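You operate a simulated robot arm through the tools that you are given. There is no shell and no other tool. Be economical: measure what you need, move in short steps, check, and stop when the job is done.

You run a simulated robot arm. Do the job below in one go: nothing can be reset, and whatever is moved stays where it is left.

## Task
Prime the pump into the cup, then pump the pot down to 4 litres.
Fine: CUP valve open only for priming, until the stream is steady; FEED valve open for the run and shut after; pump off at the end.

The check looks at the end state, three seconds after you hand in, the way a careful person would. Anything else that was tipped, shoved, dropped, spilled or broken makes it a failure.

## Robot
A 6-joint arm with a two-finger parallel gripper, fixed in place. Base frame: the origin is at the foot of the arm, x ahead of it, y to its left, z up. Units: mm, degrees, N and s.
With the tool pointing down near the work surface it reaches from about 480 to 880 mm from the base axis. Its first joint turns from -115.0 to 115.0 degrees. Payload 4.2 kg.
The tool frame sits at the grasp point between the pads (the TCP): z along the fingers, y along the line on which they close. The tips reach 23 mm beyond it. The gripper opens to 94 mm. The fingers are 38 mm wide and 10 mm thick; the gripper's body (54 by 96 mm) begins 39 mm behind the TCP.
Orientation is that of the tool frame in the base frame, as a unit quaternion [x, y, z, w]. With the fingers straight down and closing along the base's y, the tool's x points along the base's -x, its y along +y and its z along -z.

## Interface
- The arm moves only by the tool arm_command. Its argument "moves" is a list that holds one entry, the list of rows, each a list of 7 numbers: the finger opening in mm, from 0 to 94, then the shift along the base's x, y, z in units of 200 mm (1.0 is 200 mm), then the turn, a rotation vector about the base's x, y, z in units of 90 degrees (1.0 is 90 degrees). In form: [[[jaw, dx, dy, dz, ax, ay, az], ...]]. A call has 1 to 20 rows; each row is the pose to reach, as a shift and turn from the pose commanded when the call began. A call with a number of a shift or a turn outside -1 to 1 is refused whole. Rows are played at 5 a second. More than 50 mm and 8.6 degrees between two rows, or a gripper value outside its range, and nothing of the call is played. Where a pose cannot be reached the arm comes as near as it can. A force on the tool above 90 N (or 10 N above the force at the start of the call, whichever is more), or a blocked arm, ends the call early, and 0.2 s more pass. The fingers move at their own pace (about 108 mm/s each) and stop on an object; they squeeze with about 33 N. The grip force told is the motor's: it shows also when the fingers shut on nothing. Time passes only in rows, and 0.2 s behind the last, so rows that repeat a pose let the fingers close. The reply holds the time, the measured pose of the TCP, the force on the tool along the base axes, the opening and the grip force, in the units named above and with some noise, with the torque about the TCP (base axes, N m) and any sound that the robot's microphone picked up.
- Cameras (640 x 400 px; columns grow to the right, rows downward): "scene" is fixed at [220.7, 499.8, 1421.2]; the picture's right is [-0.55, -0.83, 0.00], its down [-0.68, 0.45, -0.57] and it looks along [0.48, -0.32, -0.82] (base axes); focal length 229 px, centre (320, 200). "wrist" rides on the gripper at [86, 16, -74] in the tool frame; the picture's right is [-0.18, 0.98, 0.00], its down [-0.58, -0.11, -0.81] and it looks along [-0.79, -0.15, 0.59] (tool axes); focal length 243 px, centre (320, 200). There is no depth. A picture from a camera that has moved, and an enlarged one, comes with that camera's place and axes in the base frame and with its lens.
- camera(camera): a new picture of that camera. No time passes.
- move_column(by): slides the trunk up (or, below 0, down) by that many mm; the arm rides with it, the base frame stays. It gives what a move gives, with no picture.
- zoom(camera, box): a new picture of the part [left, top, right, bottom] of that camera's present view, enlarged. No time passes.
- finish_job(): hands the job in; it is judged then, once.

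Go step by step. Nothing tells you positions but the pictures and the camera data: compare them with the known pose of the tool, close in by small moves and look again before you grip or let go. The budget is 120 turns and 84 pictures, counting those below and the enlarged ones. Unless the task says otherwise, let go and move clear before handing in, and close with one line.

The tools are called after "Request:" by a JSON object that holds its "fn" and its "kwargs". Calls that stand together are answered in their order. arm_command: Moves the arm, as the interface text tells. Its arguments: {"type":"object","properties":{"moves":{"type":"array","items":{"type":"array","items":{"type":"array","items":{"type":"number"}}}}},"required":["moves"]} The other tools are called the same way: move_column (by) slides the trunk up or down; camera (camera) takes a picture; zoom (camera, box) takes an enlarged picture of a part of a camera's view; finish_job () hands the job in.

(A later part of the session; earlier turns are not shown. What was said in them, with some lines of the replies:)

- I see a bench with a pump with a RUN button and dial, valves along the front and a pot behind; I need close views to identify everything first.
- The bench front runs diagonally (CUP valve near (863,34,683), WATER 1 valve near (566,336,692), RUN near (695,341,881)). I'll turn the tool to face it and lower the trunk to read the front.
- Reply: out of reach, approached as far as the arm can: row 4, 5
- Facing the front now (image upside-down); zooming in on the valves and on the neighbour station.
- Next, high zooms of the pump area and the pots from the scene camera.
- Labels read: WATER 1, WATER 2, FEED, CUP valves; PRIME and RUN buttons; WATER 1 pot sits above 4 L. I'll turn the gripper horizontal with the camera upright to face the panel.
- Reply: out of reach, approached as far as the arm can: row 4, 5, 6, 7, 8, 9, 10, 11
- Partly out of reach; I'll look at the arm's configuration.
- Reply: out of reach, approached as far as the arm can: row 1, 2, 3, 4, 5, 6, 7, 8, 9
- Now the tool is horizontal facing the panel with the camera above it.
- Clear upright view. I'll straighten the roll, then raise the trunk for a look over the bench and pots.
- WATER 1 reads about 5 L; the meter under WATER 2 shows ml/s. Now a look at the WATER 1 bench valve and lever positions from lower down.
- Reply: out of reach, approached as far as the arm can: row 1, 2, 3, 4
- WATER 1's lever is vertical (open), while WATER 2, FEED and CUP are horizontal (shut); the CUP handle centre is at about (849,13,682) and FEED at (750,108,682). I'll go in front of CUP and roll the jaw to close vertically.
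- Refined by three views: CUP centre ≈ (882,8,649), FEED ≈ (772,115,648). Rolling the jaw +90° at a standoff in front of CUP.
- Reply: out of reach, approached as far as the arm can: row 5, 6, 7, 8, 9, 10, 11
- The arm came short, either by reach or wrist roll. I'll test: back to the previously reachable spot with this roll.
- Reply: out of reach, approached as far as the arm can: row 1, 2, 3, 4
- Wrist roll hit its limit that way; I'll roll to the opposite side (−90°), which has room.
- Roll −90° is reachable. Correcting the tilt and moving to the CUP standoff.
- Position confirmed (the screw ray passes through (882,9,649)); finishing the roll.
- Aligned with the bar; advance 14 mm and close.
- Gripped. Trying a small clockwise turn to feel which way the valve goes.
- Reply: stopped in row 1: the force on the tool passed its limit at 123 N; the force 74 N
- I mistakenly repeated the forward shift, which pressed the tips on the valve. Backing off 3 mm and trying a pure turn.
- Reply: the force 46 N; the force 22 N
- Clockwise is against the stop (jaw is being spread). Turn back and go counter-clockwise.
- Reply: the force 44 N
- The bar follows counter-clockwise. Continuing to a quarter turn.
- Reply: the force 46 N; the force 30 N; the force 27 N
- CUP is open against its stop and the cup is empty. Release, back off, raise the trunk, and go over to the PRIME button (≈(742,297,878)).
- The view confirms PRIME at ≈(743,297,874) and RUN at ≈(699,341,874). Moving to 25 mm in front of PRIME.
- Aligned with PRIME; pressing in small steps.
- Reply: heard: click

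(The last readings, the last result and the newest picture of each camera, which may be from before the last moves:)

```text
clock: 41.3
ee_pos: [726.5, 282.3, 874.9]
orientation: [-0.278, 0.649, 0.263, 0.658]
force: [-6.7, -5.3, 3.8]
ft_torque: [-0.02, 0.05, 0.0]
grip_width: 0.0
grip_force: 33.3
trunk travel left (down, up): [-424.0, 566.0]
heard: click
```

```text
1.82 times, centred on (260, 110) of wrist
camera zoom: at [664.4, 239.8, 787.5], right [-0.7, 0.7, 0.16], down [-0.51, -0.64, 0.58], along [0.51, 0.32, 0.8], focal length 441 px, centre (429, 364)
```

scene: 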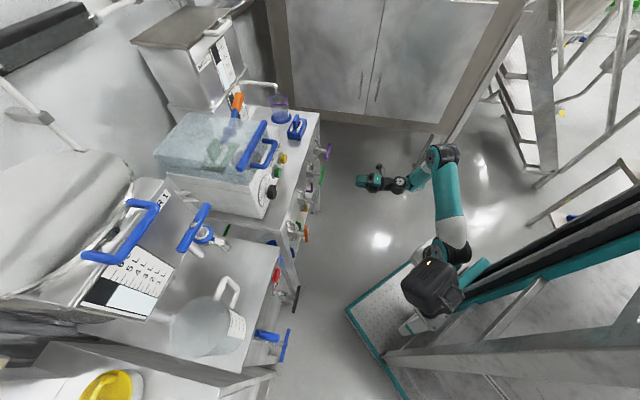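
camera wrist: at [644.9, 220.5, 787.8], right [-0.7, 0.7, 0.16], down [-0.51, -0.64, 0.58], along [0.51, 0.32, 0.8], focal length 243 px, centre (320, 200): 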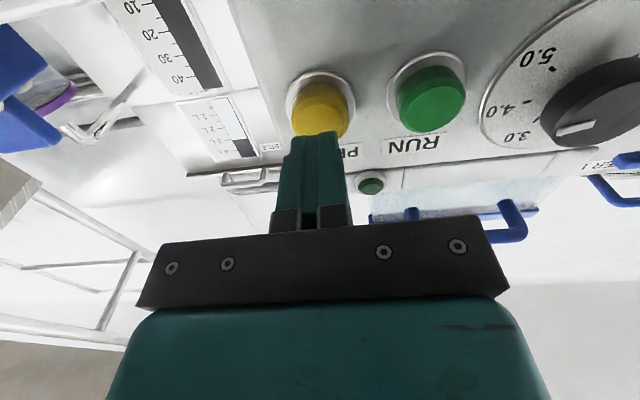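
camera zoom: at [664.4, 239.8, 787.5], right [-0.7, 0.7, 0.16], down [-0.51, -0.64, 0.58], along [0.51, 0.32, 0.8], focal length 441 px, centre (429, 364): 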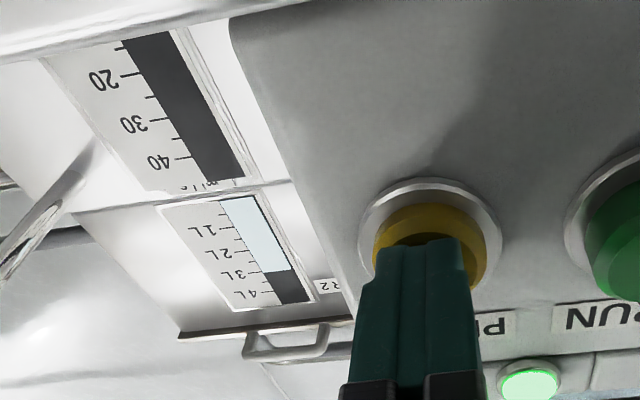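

Click heard and the lamp is lit. Hold about a second and look at the meter and cup.

Request:
{"fn": "arm_command", "kwargs": {"moves": [[[0, 0, 0, 0, 0, 0, 0], [0, 0, 0, 0, 0, 0, 0], [0, 0, 0, 0, 0, 0, 0], [0, 0, 0, 0, 0, 0, 0]]]}}

Request:
{"fn": "zoom", "kwargs": {"camera": "scene", "box": [220, 60, 320, 150]}}

Request:
{"fn": "zoom", "kwargs": {"camera": "wrist", "box": [20, 0, 340, 220]}}

```text
clock: 42.3
ee_pos: [725.7, 282.5, 876.0]
orientation: [-0.277, 0.649, 0.262, 0.658]
force: [-6.3, -5.7, 4.4]
ft_torque: [-0.02, 0.03, 0.04]
grip_width: 0.0
grip_force: 33.1
trunk travel left (down, up): [-424.0, 566.0]
```

```text
4.44 times, centred on (270, 105) of scene
camera zoom: at [220.7, 499.8, 1421.2], right [-0.55, -0.83, 0.0], down [-0.68, 0.45, -0.57], along [0.48, -0.32, -0.82], focal length 1019 px, centre (542, 622)
```

zoom: 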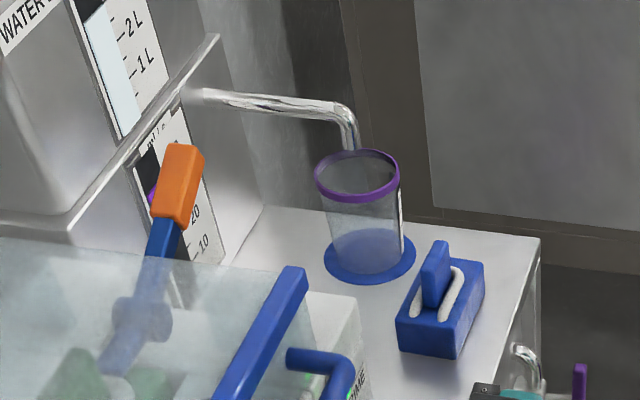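

```text
1.82 times, centred on (180, 110) of wrist
camera zoom: at [664.5, 239.8, 787.4], right [-0.7, 0.7, 0.16], down [-0.51, -0.64, 0.58], along [0.51, 0.32, 0.8], focal length 441 px, centre (574, 364)
```

zoom: 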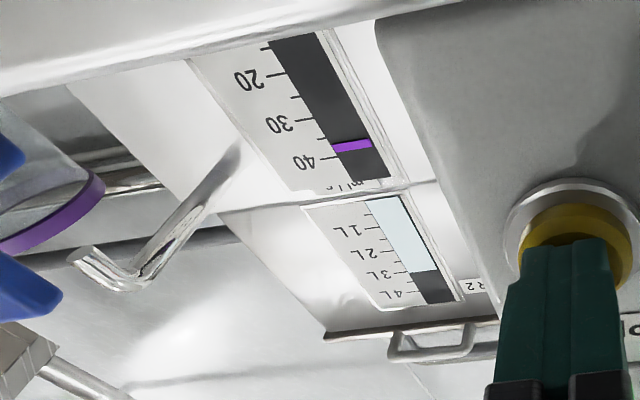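

Request:
{"fn": "arm_command", "kwargs": {"moves": [[[0, 0, 0, 0, 0, 0, 0], [0, 0, 0, 0, 0, 0, 0]]]}}

Request:
{"fn": "zoom", "kwargs": {"camera": "wrist", "box": [0, 0, 320, 220]}}

```text
clock: 42.9
ee_pos: [728.0, 282.4, 874.6]
orientation: [-0.277, 0.649, 0.262, 0.658]
force: [-6.1, -5.1, 5.2]
ft_torque: [0.04, 0.02, 0.05]
grip_width: 0.0
grip_force: 33.2
trunk travel left (down, up): [-424.0, 566.0]
```

```text
1.82 times, centred on (160, 110) of wrist
camera zoom: at [664.5, 239.8, 787.4], right [-0.7, 0.7, 0.16], down [-0.51, -0.64, 0.58], along [0.51, 0.32, 0.8], focal length 441 px, centre (611, 364)
```

zoom: 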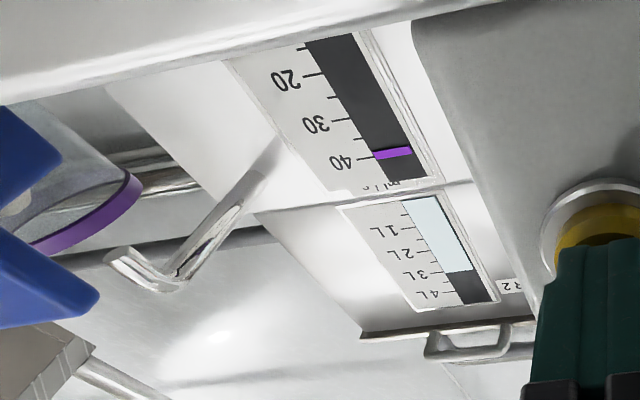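

Request:
{"fn": "arm_command", "kwargs": {"moves": [[[0, 0, 0, 0, 0, 0, 0], [0, 0, 0, 0, 0, 0, 0]]]}}

Request:
{"fn": "zoom", "kwargs": {"camera": "scene", "box": [230, 75, 310, 135]}}

```text
clock: 43.5
ee_pos: [727.2, 282.8, 876.8]
orientation: [-0.277, 0.649, 0.263, 0.658]
force: [-6.2, -3.8, 4.1]
ft_torque: [0.0, 0.04, 0.05]
grip_width: 0.0
grip_force: 32.9
trunk travel left (down, up): [-424.0, 566.0]
```

```text
6.67 times, centred on (270, 105) of scene
camera zoom: at [220.7, 499.8, 1421.2], right [-0.55, -0.83, 0.0], down [-0.68, 0.45, -0.57], along [0.48, -0.32, -0.82], focal length 1528 px, centre (653, 833)
```

zoom: 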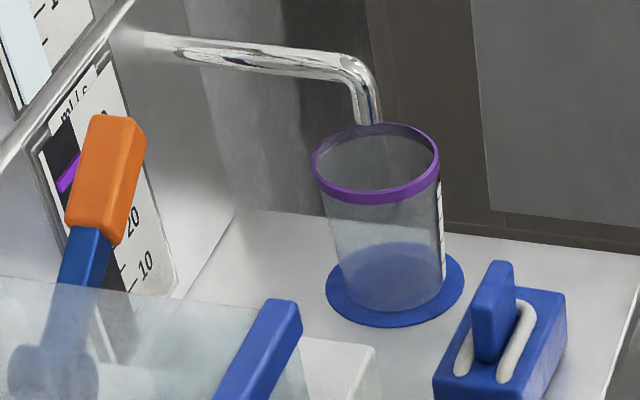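

No water yet though the meter reads ~38. Wait a little more, watching closely.

Request:
{"fn": "arm_command", "kwargs": {"moves": [[[0, 0, 0, 0, 0, 0, 0], [0, 0, 0, 0, 0, 0, 0], [0, 0, 0, 0, 0, 0, 0], [0, 0, 0, 0, 0, 0, 0]]]}}

Request:
{"fn": "zoom", "kwargs": {"camera": "scene", "box": [230, 75, 310, 135]}}

Request:
{"fn": "zoom", "kwargs": {"camera": "wrist", "box": [0, 0, 320, 220]}}

```text
clock: 44.5
ee_pos: [725.8, 283.0, 875.2]
orientation: [-0.276, 0.649, 0.262, 0.658]
force: [-6.5, -3.8, 3.6]
ft_torque: [-0.01, 0.07, 0.08]
grip_width: 0.0
grip_force: 33.1
trunk travel left (down, up): [-424.0, 566.0]
```

```text
6.67 times, centred on (270, 105) of scene
camera zoom: at [220.7, 499.8, 1421.2], right [-0.55, -0.83, 0.0], down [-0.68, 0.45, -0.57], along [0.48, -0.32, -0.82], focal length 1528 px, centre (653, 833)
```

zoom: 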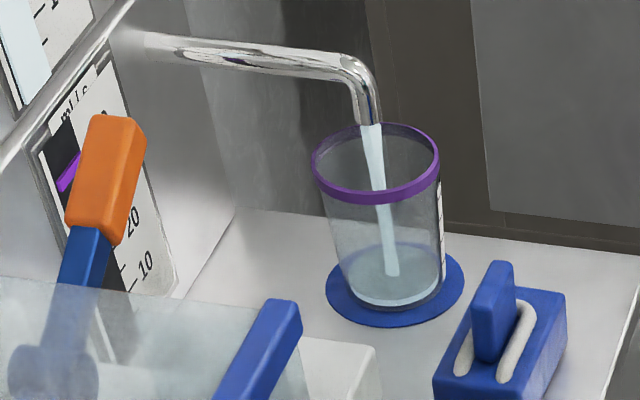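

```text
1.82 times, centred on (160, 110) of wrist
camera zoom: at [664.5, 239.7, 787.2], right [-0.7, 0.7, 0.16], down [-0.51, -0.64, 0.58], along [0.51, 0.32, 0.8], focal length 441 px, centre (611, 364)
```

zoom: 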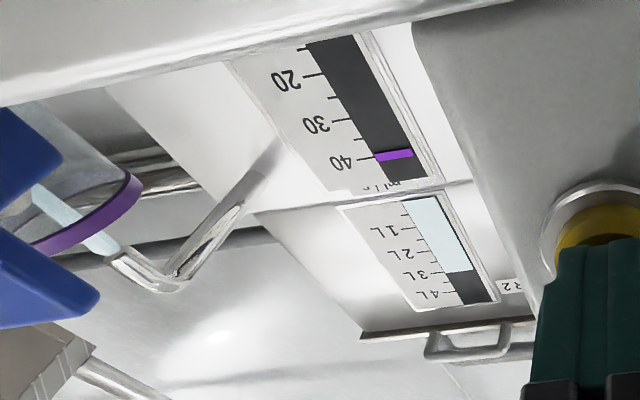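

Stream now flows. One more short interval to see that it is steady.

Request:
{"fn": "arm_command", "kwargs": {"moves": [[[0, 0, 0, 0, 0, 0, 0], [0, 0, 0, 0, 0, 0, 0], [0, 0, 0, 0, 0, 0, 0]]]}}

Request:
{"fn": "zoom", "kwargs": {"camera": "scene", "box": [230, 75, 310, 135]}}

```text
clock: 45.3
ee_pos: [726.7, 281.8, 876.1]
orientation: [-0.277, 0.649, 0.263, 0.658]
force: [-5.7, -3.6, 1.9]
ft_torque: [0.01, 0.03, 0.02]
grip_width: 0.0
grip_force: 33.7
trunk travel left (down, up): [-424.0, 566.0]
```

```text
6.67 times, centred on (270, 105) of scene
camera zoom: at [220.7, 499.8, 1421.2], right [-0.55, -0.83, 0.0], down [-0.68, 0.45, -0.57], along [0.48, -0.32, -0.82], focal length 1528 px, centre (653, 833)
```

zoom: 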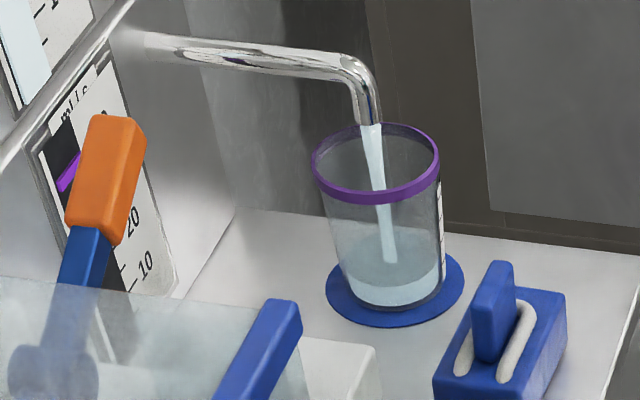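

Steady stream. Release PRIME and check that the flow stops.

Request:
{"fn": "arm_command", "kwargs": {"moves": [[[0, -0.06, -0.06, 0, 0, 0, 0], [0, -0.11, -0.11, 0, 0, 0, 0]]]}}

Request:
{"fn": "zoom", "kwargs": {"camera": "scene", "box": [230, 75, 310, 135]}}

```text
clock: 45.9
ee_pos: [704.0, 260.6, 874.4]
orientation: [-0.278, 0.649, 0.263, 0.658]
force: [0.0, -0.1, -1.0]
ft_torque: [0.0, 0.02, 0.0]
grip_width: 0.2
grip_force: 33.3
trunk travel left (down, up): [-424.0, 566.0]
```

```text
6.67 times, centred on (270, 105) of scene
camera zoom: at [220.7, 499.8, 1421.2], right [-0.55, -0.83, 0.0], down [-0.68, 0.45, -0.57], along [0.48, -0.32, -0.82], focal length 1528 px, centre (653, 833)
```

zoom: 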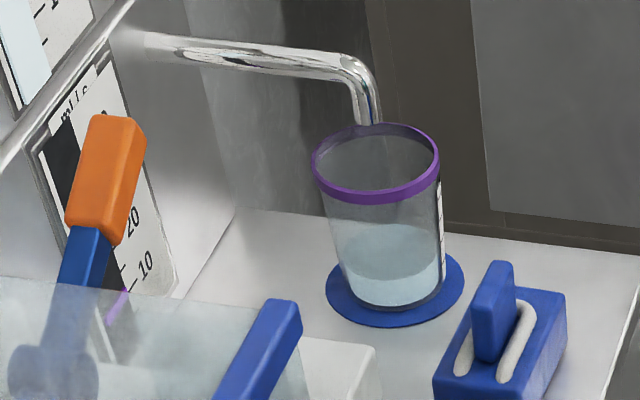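

PRIME is momentary and the flow stopped. Return to the CUP handle to shut it.

Request:
{"fn": "arm_command", "kwargs": {"moves": [[[20, -0.02, -0.2, 0, 0, 0, 0], [40, 0.05, -0.4, 0, 0, 0, 0], [40, 0.15, -0.6, 0, 0, 0, 0], [40, 0.25, -0.8, 0, 0, 0, 0], [40, 0.35, -1.0, 0, 0, 0, 0]]]}}

Request:
{"fn": "arm_command", "kwargs": {"moves": [[[40, 0.1, -0.2, 0, 0, 0, 0], [40, 0.2, -0.4, 0, 0, 0, 0], [40, 0.262, -0.528, 0, 0, 0, 0]]]}}

Request:
{"fn": "move_column", "kwargs": {"by": -224}}

Request:
{"fn": "camera", "kwargs": {"camera": "wrist"}}

```text
clock: 47.1
ee_pos: [775.6, 60.2, 874.9]
orientation: [-0.277, 0.649, 0.262, 0.658]
force: [0.1, 0.2, -0.7]
ft_torque: [0.02, 0.02, -0.04]
grip_width: 39.7
grip_force: 0.0
trunk travel left (down, up): [-424.0, 566.0]
```

```text
clock: 47.9
ee_pos: [827.3, -46.6, 873.9]
orientation: [-0.278, 0.649, 0.263, 0.658]
force: [-1.0, 0.4, 0.7]
ft_torque: [0.0, -0.02, 0.02]
grip_width: 39.7
grip_force: 0.0
trunk travel left (down, up): [-424.0, 566.0]
```

```text
clock: 50.2
ee_pos: [827.2, -45.8, 650.4]
orientation: [-0.278, 0.649, 0.262, 0.658]
force: [1.0, -0.4, 0.0]
ft_torque: [-0.02, 0.01, 0.01]
grip_width: 39.8
grip_force: 0.1
trunk travel left (down, up): [-200.0, 790.0]
```

```text
36 pictures are left
camera wrist: at [764.7, -88.7, 562.8], right [-0.7, 0.7, 0.16], down [-0.51, -0.64, 0.58], along [0.51, 0.32, 0.8], focal length 243 px, centre (320, 200)
```

wrist: 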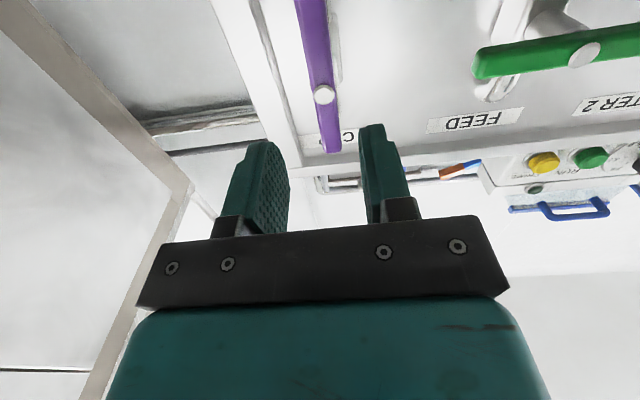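

Aligned. Advance, grip and turn clockwise a quarter turn.

Request:
{"fn": "arm_command", "kwargs": {"moves": [[[40, 0.11, 0.11, 0, 0, 0, 0], [40, 0.21, 0.222, 0, 0, 0, 0], [5, 0.21, 0.222, 0, 0, 0, 0], [5, 0.21, 0.222, 0, 0, 0, 0], [5, 0.21, 0.222, 0, 0, 0, 0]]]}}

Request:
{"fn": "arm_command", "kwargs": {"moves": [[[5, 0, 0, 0, 0.064, 0.064, 0], [5, 0, 0, 0, 0.128, 0.128, 0], [5, 0, 0, 0, 0.192, 0.192, 0], [5, 0, 0, 0, 0.256, 0.256, 0], [5, 0, 0, 0, 0.32, 0.32, 0], [5, 0, 0, 0, 0.384, 0.384, 0]]]}}

```text
clock: 51.5
ee_pos: [869.5, -1.6, 649.3]
orientation: [-0.277, 0.649, 0.263, 0.657]
force: [-13.4, 1.7, 0.1]
ft_torque: [1.11, 1.69, 0.23]
grip_width: 16.2
grip_force: 45.2
trunk travel left (down, up): [-200.0, 790.0]
```

```text
clock: 52.9
ee_pos: [868.7, -0.2, 649.8]
orientation: [0.016, 0.708, 0.51, 0.488]
force: [-31.8, 3.7, -13.8]
ft_torque: [-0.14, 0.08, 0.48]
grip_width: 15.8
grip_force: 45.1
trunk travel left (down, up): [-200.0, 790.0]
```

Request:
{"fn": "arm_command", "kwargs": {"moves": [[[5, -0.007, 0, 0, 0.064, 0.064, 0], [5, -0.007, 0, -0.003, 0.128, 0.128, 0], [5, -0.007, 0, -0.003, 0.192, 0.192, 0], [5, -0.007, 0, -0.003, 0.256, 0.256, 0], [5, -0.007, 0, -0.003, 0.32, 0.32, 0], [5, -0.007, 0, -0.003, 0.345, 0.345, 0], [5, -0.007, 0, -0.003, 0.345, 0.345, 0]]]}}

```text
clock: 54.5
ee_pos: [867.8, -2.1, 650.5]
orientation: [0.279, 0.65, 0.655, 0.264]
force: [12.6, 20.8, -2.8]
ft_torque: [-1.2, -1.36, 0.52]
grip_width: 16.5
grip_force: 44.9
trunk travel left (down, up): [-200.0, 790.0]
```

CUP is shut against its stop. Release, back off and shift over to FEED.

Request:
{"fn": "arm_command", "kwargs": {"moves": [[[40, 0, 0, 0, 0, 0, 0], [40, 0, 0, 0, 0, 0, 0], [40, -0.1, -0.1, 0, 0, 0, 0], [40, -0.21, -0.222, 0, 0, 0, 0], [40, -0.35, -0.08, -0.005, 0, 0, 0], [40, -0.49, 0.06, -0.01, 0, 0, 0], [40, -0.63, 0.2, -0.01, 0, 0, 0], [40, -0.74, 0.32, -0.01, 0, 0, 0]]]}}

Request:
{"fn": "camera", "kwargs": {"camera": "wrist"}}

```text
clock: 56.2
ee_pos: [719.6, 61.7, 646.8]
orientation: [0.282, 0.651, 0.654, 0.263]
force: [0.3, -0.1, -0.8]
ft_torque: [-0.01, -0.03, 0.02]
grip_width: 39.9
grip_force: 0.0
trunk travel left (down, up): [-200.0, 790.0]
```

```text
35 pictures are left
camera wrist: at [605.8, 70.3, 665.3], right [0.15, -0.15, 0.98], down [-0.17, -0.98, -0.12], along [0.97, -0.14, -0.17], focal length 243 px, centre (320, 200)
```

wrist: 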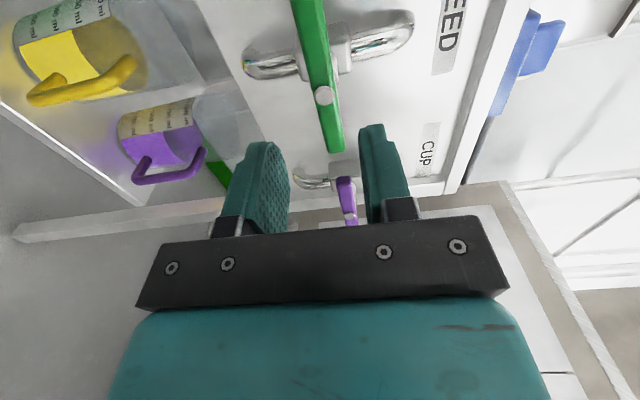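

FEED is aligned. Advance, grip, turn counter-clockwise.

Request:
{"fn": "arm_command", "kwargs": {"moves": [[[40, 0.11, 0.11, 0.008, 0, 0, 0], [40, 0.212, 0.212, 0.008, 0, 0, 0], [5, 0.212, 0.212, 0.008, 0, 0, 0], [5, 0.212, 0.212, 0.008, 0, 0, 0], [5, 0.212, 0.212, 0.008, 0, 0, 0]]]}}

Request:
{"fn": "arm_command", "kwargs": {"moves": [[[5, 0, 0, 0, -0.064, -0.064, 0], [5, 0, 0, 0, -0.128, -0.128, 0], [5, 0, 0, 0, -0.192, -0.192, 0], [5, 0, 0, 0, -0.256, -0.256, 0], [5, 0, 0, 0, -0.32, -0.32, 0], [5, 0, 0, 0, -0.384, -0.384, 0]]]}}

```text
clock: 57.5
ee_pos: [760.7, 104.5, 649.8]
orientation: [0.278, 0.651, 0.655, 0.265]
force: [-9.2, -2.6, 4.0]
ft_torque: [-1.15, -1.49, 0.22]
grip_width: 16.3
grip_force: 45.5
trunk travel left (down, up): [-200.0, 790.0]
```

```text
clock: 58.9
ee_pos: [762.0, 105.1, 649.4]
orientation: [-0.015, 0.706, 0.488, 0.513]
force: [-16.6, -4.0, 4.6]
ft_torque: [0.38, -0.31, 0.06]
grip_width: 15.4
grip_force: 45.0
trunk travel left (down, up): [-200.0, 790.0]
```

Request:
{"fn": "arm_command", "kwargs": {"moves": [[[5, -0.003, 0, 0, -0.064, -0.064, 0], [5, -0.003, 0, 0, -0.128, -0.128, 0], [5, -0.003, 0, 0, -0.192, -0.192, 0], [5, -0.003, 0, 0, -0.256, -0.256, 0], [5, -0.003, 0, 0, -0.32, -0.32, 0], [5, -0.003, 0, 0, -0.348, -0.348, 0], [5, -0.003, 0, 0, -0.348, -0.348, 0]]]}}

```text
clock: 60.5
ee_pos: [760.6, 104.5, 649.3]
orientation: [-0.28, 0.648, 0.26, 0.659]
force: [4.2, -5.2, 2.5]
ft_torque: [2.14, 0.47, 0.01]
grip_width: 16.2
grip_force: 45.2
trunk travel left (down, up): [-200.0, 790.0]
```

FEED is open. Release, back off, raise and go to RUN.

Request:
{"fn": "arm_command", "kwargs": {"moves": [[[40, 0, 0, 0, 0, 0, 0], [40, 0, 0, 0, 0, 0, 0], [40, -0.1, -0.1, 0, 0, 0, 0], [40, -0.215, -0.215, 0, 0, 0, 0]]]}}

Request:
{"fn": "move_column", "kwargs": {"by": 225}}

Request:
{"fn": "arm_command", "kwargs": {"moves": [[[0, -0.1, 0.2, 0, 0, 0, 0], [0, -0.18, 0.4, 0, 0, 0, 0], [0, -0.25, 0.6, 0, 0, 0, 0], [0, -0.26, 0.8, 0, 0, 0, 0], [0, -0.265, 1.0, 0, 0, 0, 0]]]}}

Request:
{"fn": "camera", "kwargs": {"camera": "wrist"}}

```text
clock: 61.5
ee_pos: [717.8, 61.7, 649.7]
orientation: [-0.28, 0.648, 0.261, 0.659]
force: [-0.3, -0.5, 0.0]
ft_torque: [-0.02, 0.02, 0.02]
grip_width: 40.1
grip_force: 0.2
trunk travel left (down, up): [-200.0, 790.0]
```

```text
clock: 63.8
ee_pos: [717.8, 61.3, 874.6]
orientation: [-0.28, 0.648, 0.261, 0.659]
force: [0.5, -0.3, -0.2]
ft_torque: [0.0, 0.02, -0.01]
grip_width: 39.9
grip_force: 0.2
trunk travel left (down, up): [-425.0, 565.0]
```

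```text
clock: 65.0
ee_pos: [664.4, 262.6, 875.0]
orientation: [-0.278, 0.648, 0.259, 0.66]
force: [0.7, -0.3, -0.7]
ft_torque: [0.02, 0.01, 0.01]
grip_width: 0.0
grip_force: 33.1
trunk travel left (down, up): [-425.0, 565.0]
```

```text
34 pictures are left
camera wrist: at [603.3, 218.9, 786.4], right [-0.7, 0.7, 0.15], down [-0.51, -0.63, 0.58], along [0.5, 0.33, 0.8], focal length 243 px, centre (320, 200)
```

wrist: 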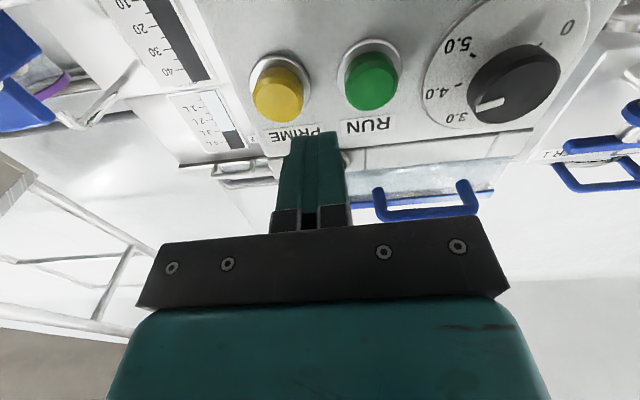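

RUN at ≈(699,343,873). Move in front and press briefly.

Request:
{"fn": "arm_command", "kwargs": {"moves": [[[0, 0.0, 0.225, -0.008, 0, 0, 0], [0, 0.06, 0.285, -0.008, 0, 0, 0], [0, 0.08, 0.305, -0.008, 0, 0, 0], [0, 0.09, 0.315, -0.008, 0, 0, 0], [0, 0.1, 0.325, -0.008, 0, 0, 0], [0, 0.06, 0.285, -0.008, 0, 0, 0], [0, 0.0, 0.225, -0.008, 0, 0, 0]]]}}

Request:
{"fn": "camera", "kwargs": {"camera": "wrist"}}

```text
clock: 66.6
ee_pos: [664.7, 306.8, 873.9]
orientation: [-0.28, 0.648, 0.259, 0.659]
force: [-0.2, -0.5, 0.0]
ft_torque: [0.0, -0.03, 0.01]
grip_width: 0.0
grip_force: 32.9
trunk travel left (down, up): [-425.0, 565.0]
heard: click
```

```text
33 pictures are left
camera wrist: at [602.7, 263.2, 785.5], right [-0.7, 0.7, 0.15], down [-0.51, -0.63, 0.58], along [0.5, 0.33, 0.8], focal length 243 px, centre (320, 200)
```

wrist: 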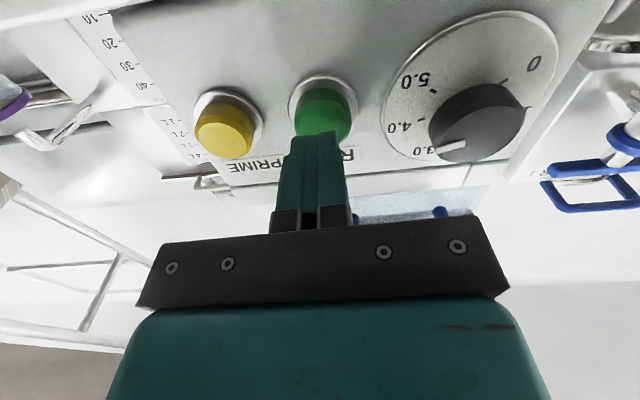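

Request:
{"fn": "zoom", "kwargs": {"camera": "scene", "box": [100, 60, 310, 300]}}

Request:
{"fn": "zoom", "kwargs": {"camera": "scene", "box": [90, 230, 190, 310]}}

```text
1.67 times, centred on (205, 180) of scene
camera zoom: at [220.7, 499.8, 1421.2], right [-0.55, -0.83, 0.0], down [-0.68, 0.45, -0.57], along [0.48, -0.32, -0.82], focal length 382 px, centre (512, 233)
```

zoom: 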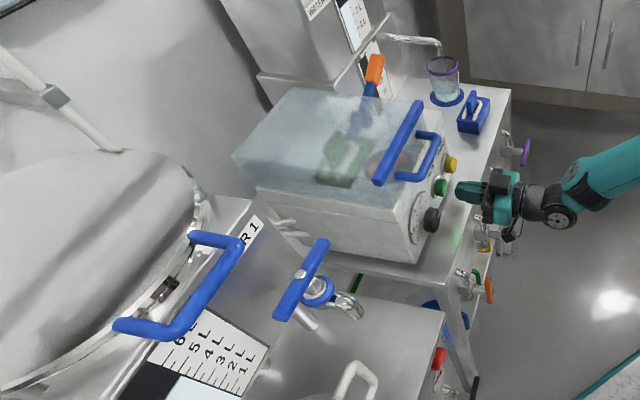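

```text
5.00 times, centred on (140, 270) of scene
camera zoom: at [220.7, 499.8, 1421.2], right [-0.55, -0.83, 0.0], down [-0.68, 0.45, -0.57], along [0.48, -0.32, -0.82], focal length 1146 px, centre (1220, -150)
```

zoom: 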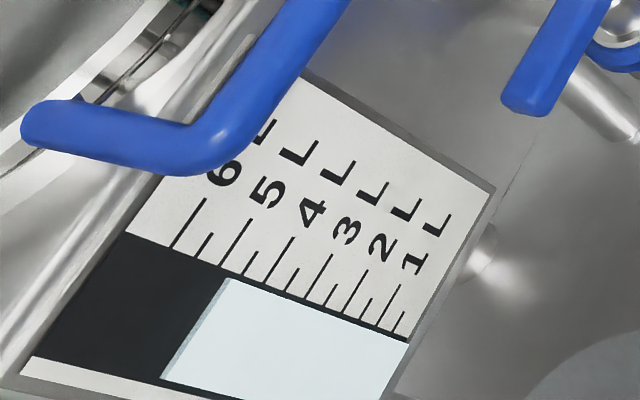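

Pass two seconds and see whether the level moves.

Request:
{"fn": "arm_command", "kwargs": {"moves": [[[0, 0, 0, 0, 0, 0, 0], [0, 0, 0, 0, 0, 0, 0], [0, 0, 0, 0, 0, 0, 0], [0, 0, 0, 0, 0, 0, 0], [0, 0, 0, 0, 0, 0, 0], [0, 0, 0, 0, 0, 0, 0], [0, 0, 0, 0, 0, 0, 0], [0, 0, 0, 0, 0, 0, 0], [0, 0, 0, 0, 0, 0, 0]]]}}

Request:
{"fn": "zoom", "kwargs": {"camera": "scene", "box": [90, 230, 190, 310]}}

Request:
{"fn": "zoom", "kwargs": {"camera": "wrist", "box": [0, 0, 400, 250]}}

```text
clock: 68.6
ee_pos: [664.2, 306.4, 872.3]
orientation: [-0.279, 0.648, 0.259, 0.659]
force: [0.0, 0.1, -0.4]
ft_torque: [0.0, 0.0, -0.01]
grip_width: 0.0
grip_force: 33.2
trunk travel left (down, up): [-425.0, 565.0]
```

```text
5.00 times, centred on (140, 270) of scene
camera zoom: at [220.7, 499.8, 1421.2], right [-0.55, -0.83, 0.0], down [-0.68, 0.45, -0.57], along [0.48, -0.32, -0.82], focal length 1146 px, centre (1220, -150)
```

zoom: 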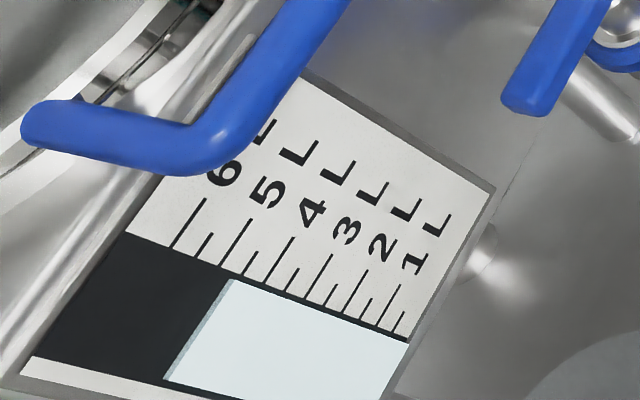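

```text
1.60 times, centred on (200, 125) of wrist
camera zoom: at [602.9, 263.1, 785.4], right [-0.7, 0.7, 0.15], down [-0.51, -0.63, 0.58], along [0.5, 0.33, 0.8], focal length 388 px, centre (512, 320)
```

zoom: 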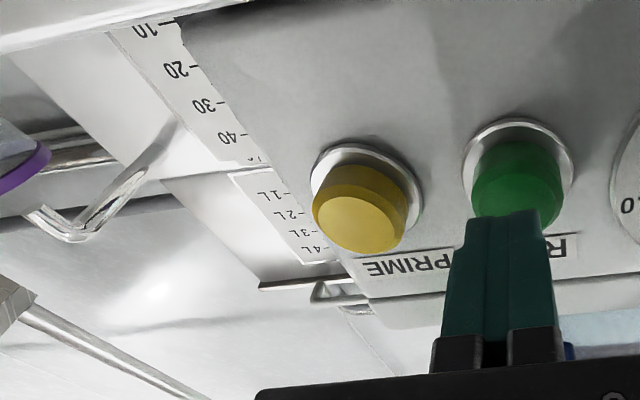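

Pumping at roughly 40 ml/s; level ≈4.7 L. Let 10 s pass and measure again.

Request:
{"fn": "arm_command", "kwargs": {"moves": [[[0, 0, 0, 0, 0, 0, 0], [0, 0, 0, 0, 0, 0, 0], [0, 0, 0, 0, 0, 0, 0], [0, 0, 0, 0, 0, 0, 0], [0, 0, 0, 0, 0, 0, 0], [0, 0, 0, 0, 0, 0, 0], [0, 0, 0, 0, 0, 0, 0], [0, 0, 0, 0, 0, 0, 0], [0, 0, 0, 0, 0, 0, 0], [0, 0, 0, 0, 0, 0, 0], [0, 0, 0, 0, 0, 0, 0], [0, 0, 0, 0, 0, 0, 0], [0, 0, 0, 0, 0, 0, 0], [0, 0, 0, 0, 0, 0, 0], [0, 0, 0, 0, 0, 0, 0], [0, 0, 0, 0, 0, 0, 0], [0, 0, 0, 0, 0, 0, 0], [0, 0, 0, 0, 0, 0, 0], [0, 0, 0, 0, 0, 0, 0], [0, 0, 0, 0, 0, 0, 0]]]}}

Request:
{"fn": "arm_command", "kwargs": {"moves": [[[0, 0, 0, 0, 0, 0, 0], [0, 0, 0, 0, 0, 0, 0], [0, 0, 0, 0, 0, 0, 0], [0, 0, 0, 0, 0, 0, 0], [0, 0, 0, 0, 0, 0, 0], [0, 0, 0, 0, 0, 0, 0], [0, 0, 0, 0, 0, 0, 0], [0, 0, 0, 0, 0, 0, 0], [0, 0, 0, 0, 0, 0, 0], [0, 0, 0, 0, 0, 0, 0], [0, 0, 0, 0, 0, 0, 0], [0, 0, 0, 0, 0, 0, 0], [0, 0, 0, 0, 0, 0, 0], [0, 0, 0, 0, 0, 0, 0], [0, 0, 0, 0, 0, 0, 0], [0, 0, 0, 0, 0, 0, 0], [0, 0, 0, 0, 0, 0, 0], [0, 0, 0, 0, 0, 0, 0], [0, 0, 0, 0, 0, 0, 0], [0, 0, 0, 0, 0, 0, 0]]]}}

Request:
{"fn": "zoom", "kwargs": {"camera": "scene", "box": [100, 250, 160, 300]}}

```text
clock: 72.8
ee_pos: [664.3, 305.1, 874.5]
orientation: [-0.28, 0.648, 0.259, 0.659]
force: [0.3, -0.2, -0.3]
ft_torque: [-0.03, -0.03, -0.02]
grip_width: 0.0
grip_force: 33.2
trunk travel left (down, up): [-425.0, 565.0]
```

```text
clock: 77.0
ee_pos: [665.3, 305.1, 873.6]
orientation: [-0.279, 0.648, 0.26, 0.659]
force: [0.1, 0.1, 1.3]
ft_torque: [-0.04, 0.01, 0.0]
grip_width: 0.0
grip_force: 33.2
trunk travel left (down, up): [-425.0, 565.0]
```

```text
8.00 times, centred on (130, 275) of scene
camera zoom: at [220.7, 499.8, 1421.2], right [-0.55, -0.83, 0.0], down [-0.68, 0.45, -0.57], along [0.48, -0.32, -0.82], focal length 1834 px, centre (1840, -400)
```

zoom: 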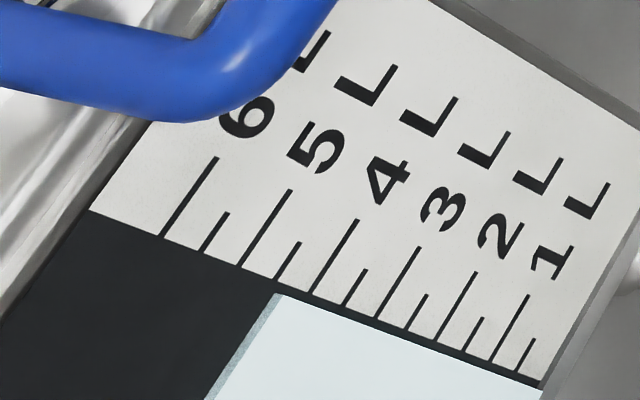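

Level ≈4.43 L now, dropping ~38 ml/s. Wait about 7.4 s more, then measure.

Request:
{"fn": "arm_command", "kwargs": {"moves": [[[0, 0, 0, 0, 0, 0, 0], [0, 0, 0, 0, 0, 0, 0], [0, 0, 0, 0, 0, 0, 0], [0, 0, 0, 0, 0, 0, 0], [0, 0, 0, 0, 0, 0, 0], [0, 0, 0, 0, 0, 0, 0], [0, 0, 0, 0, 0, 0, 0], [0, 0, 0, 0, 0, 0, 0], [0, 0, 0, 0, 0, 0, 0], [0, 0, 0, 0, 0, 0, 0], [0, 0, 0, 0, 0, 0, 0], [0, 0, 0, 0, 0, 0, 0], [0, 0, 0, 0, 0, 0, 0], [0, 0, 0, 0, 0, 0, 0], [0, 0, 0, 0, 0, 0, 0], [0, 0, 0, 0, 0, 0, 0], [0, 0, 0, 0, 0, 0, 0], [0, 0, 0, 0, 0, 0, 0], [0, 0, 0, 0, 0, 0, 0], [0, 0, 0, 0, 0, 0, 0]]]}}

Request:
{"fn": "arm_command", "kwargs": {"moves": [[[0, 0, 0, 0, 0, 0, 0], [0, 0, 0, 0, 0, 0, 0], [0, 0, 0, 0, 0, 0, 0], [0, 0, 0, 0, 0, 0, 0], [0, 0, 0, 0, 0, 0, 0], [0, 0, 0, 0, 0, 0, 0], [0, 0, 0, 0, 0, 0, 0], [0, 0, 0, 0, 0, 0, 0], [0, 0, 0, 0, 0, 0, 0], [0, 0, 0, 0, 0, 0, 0], [0, 0, 0, 0, 0, 0, 0], [0, 0, 0, 0, 0, 0, 0], [0, 0, 0, 0, 0, 0, 0], [0, 0, 0, 0, 0, 0, 0], [0, 0, 0, 0, 0, 0, 0]]]}}

Request:
{"fn": "zoom", "kwargs": {"camera": "scene", "box": [100, 250, 160, 300]}}

```text
clock: 81.2
ee_pos: [663.4, 305.7, 873.2]
orientation: [-0.28, 0.648, 0.261, 0.659]
force: [-0.2, -0.1, 0.0]
ft_torque: [-0.01, 0.02, 0.02]
grip_width: 0.0
grip_force: 32.9
trunk travel left (down, up): [-425.0, 565.0]
```

```text
clock: 84.4
ee_pos: [664.0, 305.2, 873.9]
orientation: [-0.28, 0.648, 0.26, 0.659]
force: [-0.6, -0.1, 0.0]
ft_torque: [0.0, 0.03, -0.01]
grip_width: 0.0
grip_force: 33.0
trunk travel left (down, up): [-425.0, 565.0]
```

```text
8.00 times, centred on (130, 275) of scene
camera zoom: at [220.7, 499.8, 1421.2], right [-0.55, -0.83, 0.0], down [-0.68, 0.45, -0.57], along [0.48, -0.32, -0.82], focal length 1834 px, centre (1840, -400)
```

zoom: 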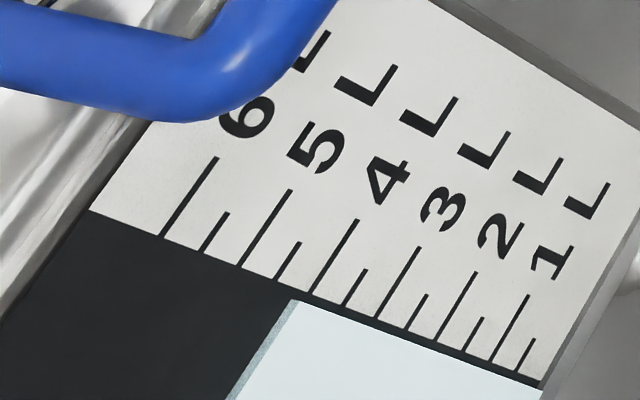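

Level ≈4.18 L. Wait 2.6 s and measure once more before the stop.

Request:
{"fn": "arm_command", "kwargs": {"moves": [[[0, 0, 0, 0, 0, 0, 0], [0, 0, 0, 0, 0, 0, 0], [0, 0, 0, 0, 0, 0, 0], [0, 0, 0, 0, 0, 0, 0], [0, 0, 0, 0, 0, 0, 0], [0, 0, 0, 0, 0, 0, 0], [0, 0, 0, 0, 0, 0, 0], [0, 0, 0, 0, 0, 0, 0], [0, 0, 0, 0, 0, 0, 0], [0, 0, 0, 0, 0, 0, 0], [0, 0, 0, 0, 0, 0, 0], [0, 0, 0, 0, 0, 0, 0]]]}}

Request:
{"fn": "zoom", "kwargs": {"camera": "scene", "box": [115, 265, 150, 290]}}

```text
clock: 87.0
ee_pos: [664.4, 305.4, 873.5]
orientation: [-0.279, 0.648, 0.26, 0.659]
force: [0.5, 0.1, 0.0]
ft_torque: [0.02, 0.01, 0.01]
grip_width: 0.0
grip_force: 32.9
trunk travel left (down, up): [-425.0, 565.0]
```

```text
16.00 times, centred on (132, 278) of scene
camera zoom: at [220.7, 499.8, 1421.2], right [-0.55, -0.83, 0.0], down [-0.68, 0.45, -0.57], along [0.48, -0.32, -0.82], focal length 3667 px, centre (3320, -1040)
```

zoom: 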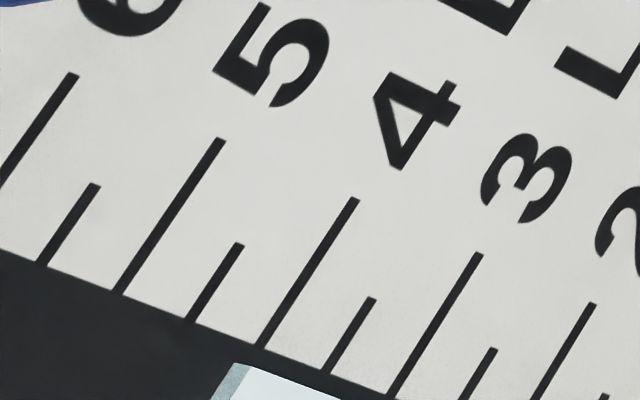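

Level 4.107 L at t=87.0; the RUN press is timed for a click near 89.6.

Request:
{"fn": "arm_command", "kwargs": {"moves": [[[0, 0, 0, 0, 0, 0, 0], [0, 0, 0, 0, 0, 0, 0], [0, 0, 0, 0, 0, 0, 0], [0, 0, 0, 0, 0, 0, 0], [0, 0, 0, 0, 0, 0, 0], [0, 0, 0, 0, 0, 0, 0], [0, 0, 0, 0, 0, 0, 0], [0, 0, 0, 0, 0, 0, 0], [0, 0, 0, 0, 0, 0, 0], [0, 0, 0, 0, 0, 0, 0], [0, 0.06, 0.06, 0, 0, 0, 0], [0, 0.08, 0.08, 0, 0, 0, 0], [0, 0.09, 0.09, 0, 0, 0, 0], [0, 0.1, 0.1, 0, 0, 0, 0], [0, 0.06, 0.06, 0, 0, 0, 0], [0, 0, 0, 0, 0, 0, 0]]]}}

Request:
{"fn": "zoom", "kwargs": {"camera": "scene", "box": [115, 265, 150, 290]}}

```text
clock: 90.4
ee_pos: [664.4, 306.5, 873.6]
orientation: [-0.279, 0.648, 0.26, 0.659]
force: [-0.1, -0.4, 0.4]
ft_torque: [0.01, -0.02, -0.05]
grip_width: 0.1
grip_force: 32.7
trunk travel left (down, up): [-425.0, 565.0]
heard: click
```

```text
16.00 times, centred on (132, 278) of scene
camera zoom: at [220.7, 499.8, 1421.2], right [-0.55, -0.83, 0.0], down [-0.68, 0.45, -0.57], along [0.48, -0.32, -0.82], focal length 3667 px, centre (3320, -1040)
```

zoom: 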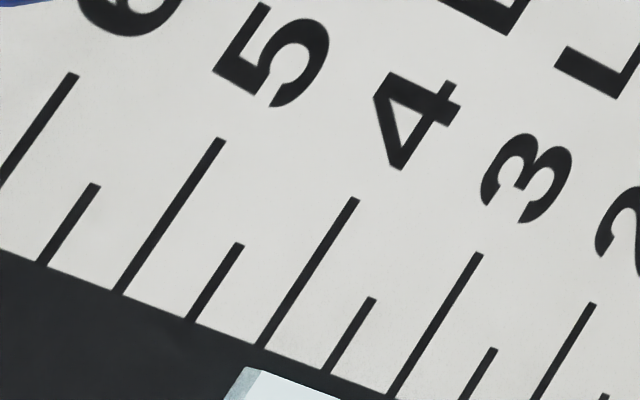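

Level ≈4.02 L and clicked off. Now back to FEED to shut it, then re-check the level.

Request:
{"fn": "arm_command", "kwargs": {"moves": [[[20, 0.0, -0.22, 0, 0, 0, 0], [40, 0.01, -0.44, 0, 0, 0, 0], [40, 0.03, -0.66, 0, 0, 0, 0], [40, 0.1, -0.85, 0, 0, 0, 0], [40, 0.18, -1.0, 0, 0, 0, 0]]]}}

Request:
{"fn": "arm_command", "kwargs": {"moves": [[[40, 0.087, -0.225, 0, 0, 0, 0]]]}}

Request:
{"fn": "move_column", "kwargs": {"by": -224}}

Request:
{"fn": "camera", "kwargs": {"camera": "wrist"}}

Request:
{"fn": "zoom", "kwargs": {"camera": "scene", "box": [115, 265, 150, 290]}}

```text
clock: 91.6
ee_pos: [701.0, 105.1, 872.7]
orientation: [-0.281, 0.647, 0.261, 0.659]
force: [-0.4, -0.5, 0.3]
ft_torque: [-0.02, 0.01, 0.0]
grip_width: 40.1
grip_force: 0.0
trunk travel left (down, up): [-425.0, 565.0]
```

```text
clock: 92.0
ee_pos: [718.1, 59.5, 871.6]
orientation: [-0.279, 0.648, 0.261, 0.659]
force: [-0.2, -0.3, 0.1]
ft_torque: [0.03, -0.02, 0.0]
grip_width: 39.9
grip_force: 0.0
trunk travel left (down, up): [-425.0, 565.0]
```

```text
clock: 94.4
ee_pos: [719.1, 61.1, 648.5]
orientation: [-0.279, 0.648, 0.26, 0.659]
force: [-0.8, 0.0, 0.3]
ft_torque: [0.0, 0.05, 0.0]
grip_width: 40.1
grip_force: 0.1
trunk travel left (down, up): [-201.0, 789.0]
```

```text
24 pictures are left
camera wrist: at [656.7, 17.6, 559.8], right [-0.7, 0.7, 0.15], down [-0.51, -0.63, 0.58], along [0.5, 0.33, 0.8], focal length 243 px, centre (320, 200)
```

wrist: 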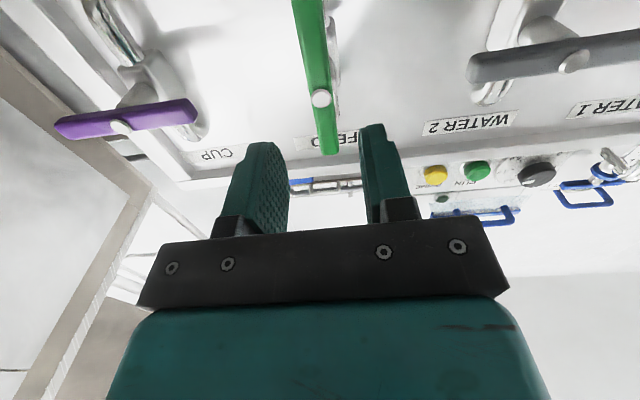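

```text
16.00 times, centred on (132, 278) of scene
camera zoom: at [220.7, 499.8, 1421.2], right [-0.55, -0.83, 0.0], down [-0.68, 0.45, -0.57], along [0.48, -0.32, -0.82], focal length 3667 px, centre (3320, -1040)
```

zoom: 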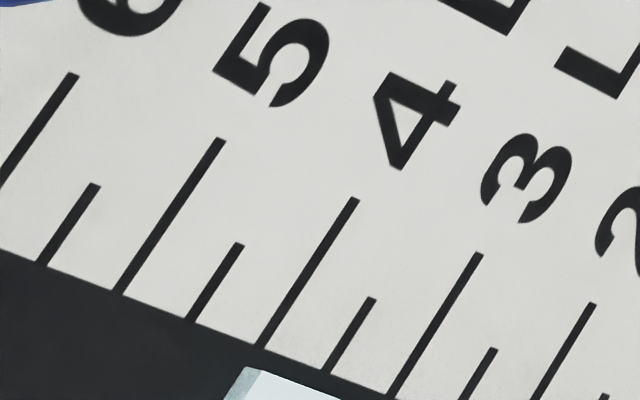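

The level holds at ≈4.0 L and the lamp is off. Grip FEED and turn it shut.

Request:
{"fn": "arm_command", "kwargs": {"moves": [[[40, 0.11, 0.11, 0.003, 0, 0, 0], [40, 0.209, 0.215, 0.003, 0, 0, 0], [5, 0.209, 0.215, 0.003, 0, 0, 0], [5, 0.209, 0.215, 0.003, 0, 0, 0], [5, 0.209, 0.215, 0.003, 0, 0, 0]]]}}

Request:
{"fn": "arm_command", "kwargs": {"moves": [[[5, 0, 0, 0, 0.064, 0.064, 0], [5, 0, 0, 0, 0.128, 0.128, 0], [5, 0, 0, 0, 0.192, 0.192, 0], [5, 0, 0, 0, 0.256, 0.256, 0], [5, 0, 0, 0, 0.32, 0.32, 0], [5, 0, 0, 0, 0.384, 0.384, 0]]]}}

Request:
{"fn": "arm_command", "kwargs": {"moves": [[[5, -0.003, 0, 0, 0.064, 0.064, 0], [5, -0.003, 0, 0, 0.128, 0.128, 0], [5, -0.003, 0, 0, 0.192, 0.192, 0], [5, -0.003, 0, 0, 0.256, 0.256, 0], [5, -0.003, 0, 0, 0.32, 0.32, 0], [5, -0.003, 0, 0, 0.345, 0.345, 0], [5, -0.003, 0, 0, 0.345, 0.345, 0]]]}}

```text
clock: 95.6
ee_pos: [760.3, 103.5, 647.9]
orientation: [-0.279, 0.648, 0.261, 0.658]
force: [1.8, -2.0, 2.1]
ft_torque: [1.08, 1.59, 0.18]
grip_width: 16.4
grip_force: 45.3
trunk travel left (down, up): [-201.0, 789.0]
```

```text
clock: 97.0
ee_pos: [759.2, 105.1, 648.8]
orientation: [0.015, 0.706, 0.51, 0.491]
force: [-17.2, -2.4, 2.6]
ft_torque: [0.53, -0.56, -0.5]
grip_width: 15.8
grip_force: 44.8
trunk travel left (down, up): [-201.0, 789.0]
```

```text
clock: 98.6
ee_pos: [759.1, 104.1, 650.9]
orientation: [0.276, 0.65, 0.656, 0.266]
force: [-8.7, 8.7, 18.8]
ft_torque: [-1.15, -1.58, 0.46]
grip_width: 15.9
grip_force: 44.9
trunk travel left (down, up): [-201.0, 789.0]
```

FEED is back at its closed stop. Release, back well off, and check everything.

Request:
{"fn": "arm_command", "kwargs": {"moves": [[[40, 0, 0, 0, 0, 0, 0], [40, 0, 0, 0, 0, 0, 0], [40, -0.1, -0.1, 0, 0, 0, 0], [40, -0.25, -0.25, 0, 0, 0, 0], [40, -0.4, -0.4, 0, 0, 0, 0]]]}}

Request:
{"fn": "camera", "kwargs": {"camera": "wrist"}}

Request:
{"fn": "zoom", "kwargs": {"camera": "scene", "box": [200, 60, 360, 200]}}

Request:
{"fn": "zoom", "kwargs": {"camera": "scene", "box": [100, 250, 160, 300]}}

```text
clock: 99.8
ee_pos: [680.6, 24.1, 647.0]
orientation: [0.278, 0.651, 0.654, 0.265]
force: [0.0, 0.2, -0.8]
ft_torque: [-0.02, 0.04, -0.03]
grip_width: 39.9
grip_force: 0.1
trunk travel left (down, up): [-201.0, 789.0]
```

```text
22 pictures are left
camera wrist: at [566.4, 32.7, 664.9], right [0.14, -0.14, 0.98], down [-0.16, -0.98, -0.12], along [0.98, -0.14, -0.16], focal length 243 px, centre (320, 200)
```

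wrist: 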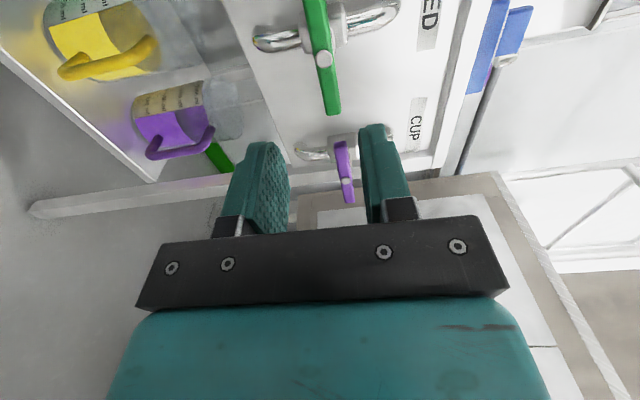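

```text
2.86 times, centred on (280, 130) of scene
camera zoom: at [220.7, 499.8, 1421.2], right [-0.55, -0.83, 0.0], down [-0.68, 0.45, -0.57], along [0.48, -0.32, -0.82], focal length 655 px, centre (434, 400)
```

zoom: 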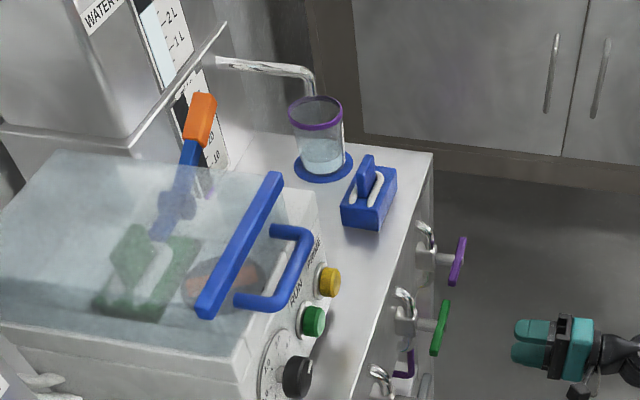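

```text
8.00 times, centred on (130, 275) of scene
camera zoom: at [220.7, 499.8, 1421.2], right [-0.55, -0.83, 0.0], down [-0.68, 0.45, -0.57], along [0.48, -0.32, -0.82], focal length 1834 px, centre (1840, -400)
```

zoom: 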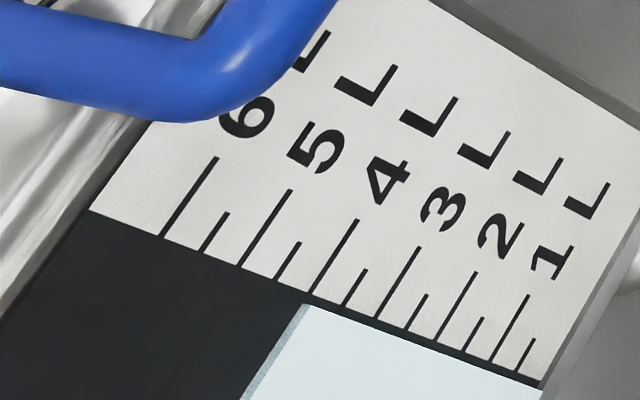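

The cup holds the prime water and nothing is spilled; CUP and FEED are both horizontal (shut), the pump is off and the pot reads 4 L. I'm handing in.

Request:
{"fn": "finish_job", "kwargs": {}}

```text
The job is handed in.
```

I primed the pump into the cup until the stream was steady, then pumped the WATER 1 pot down to about 4.0 L by its gauge; CUP and FEED are shut and the pump is off.
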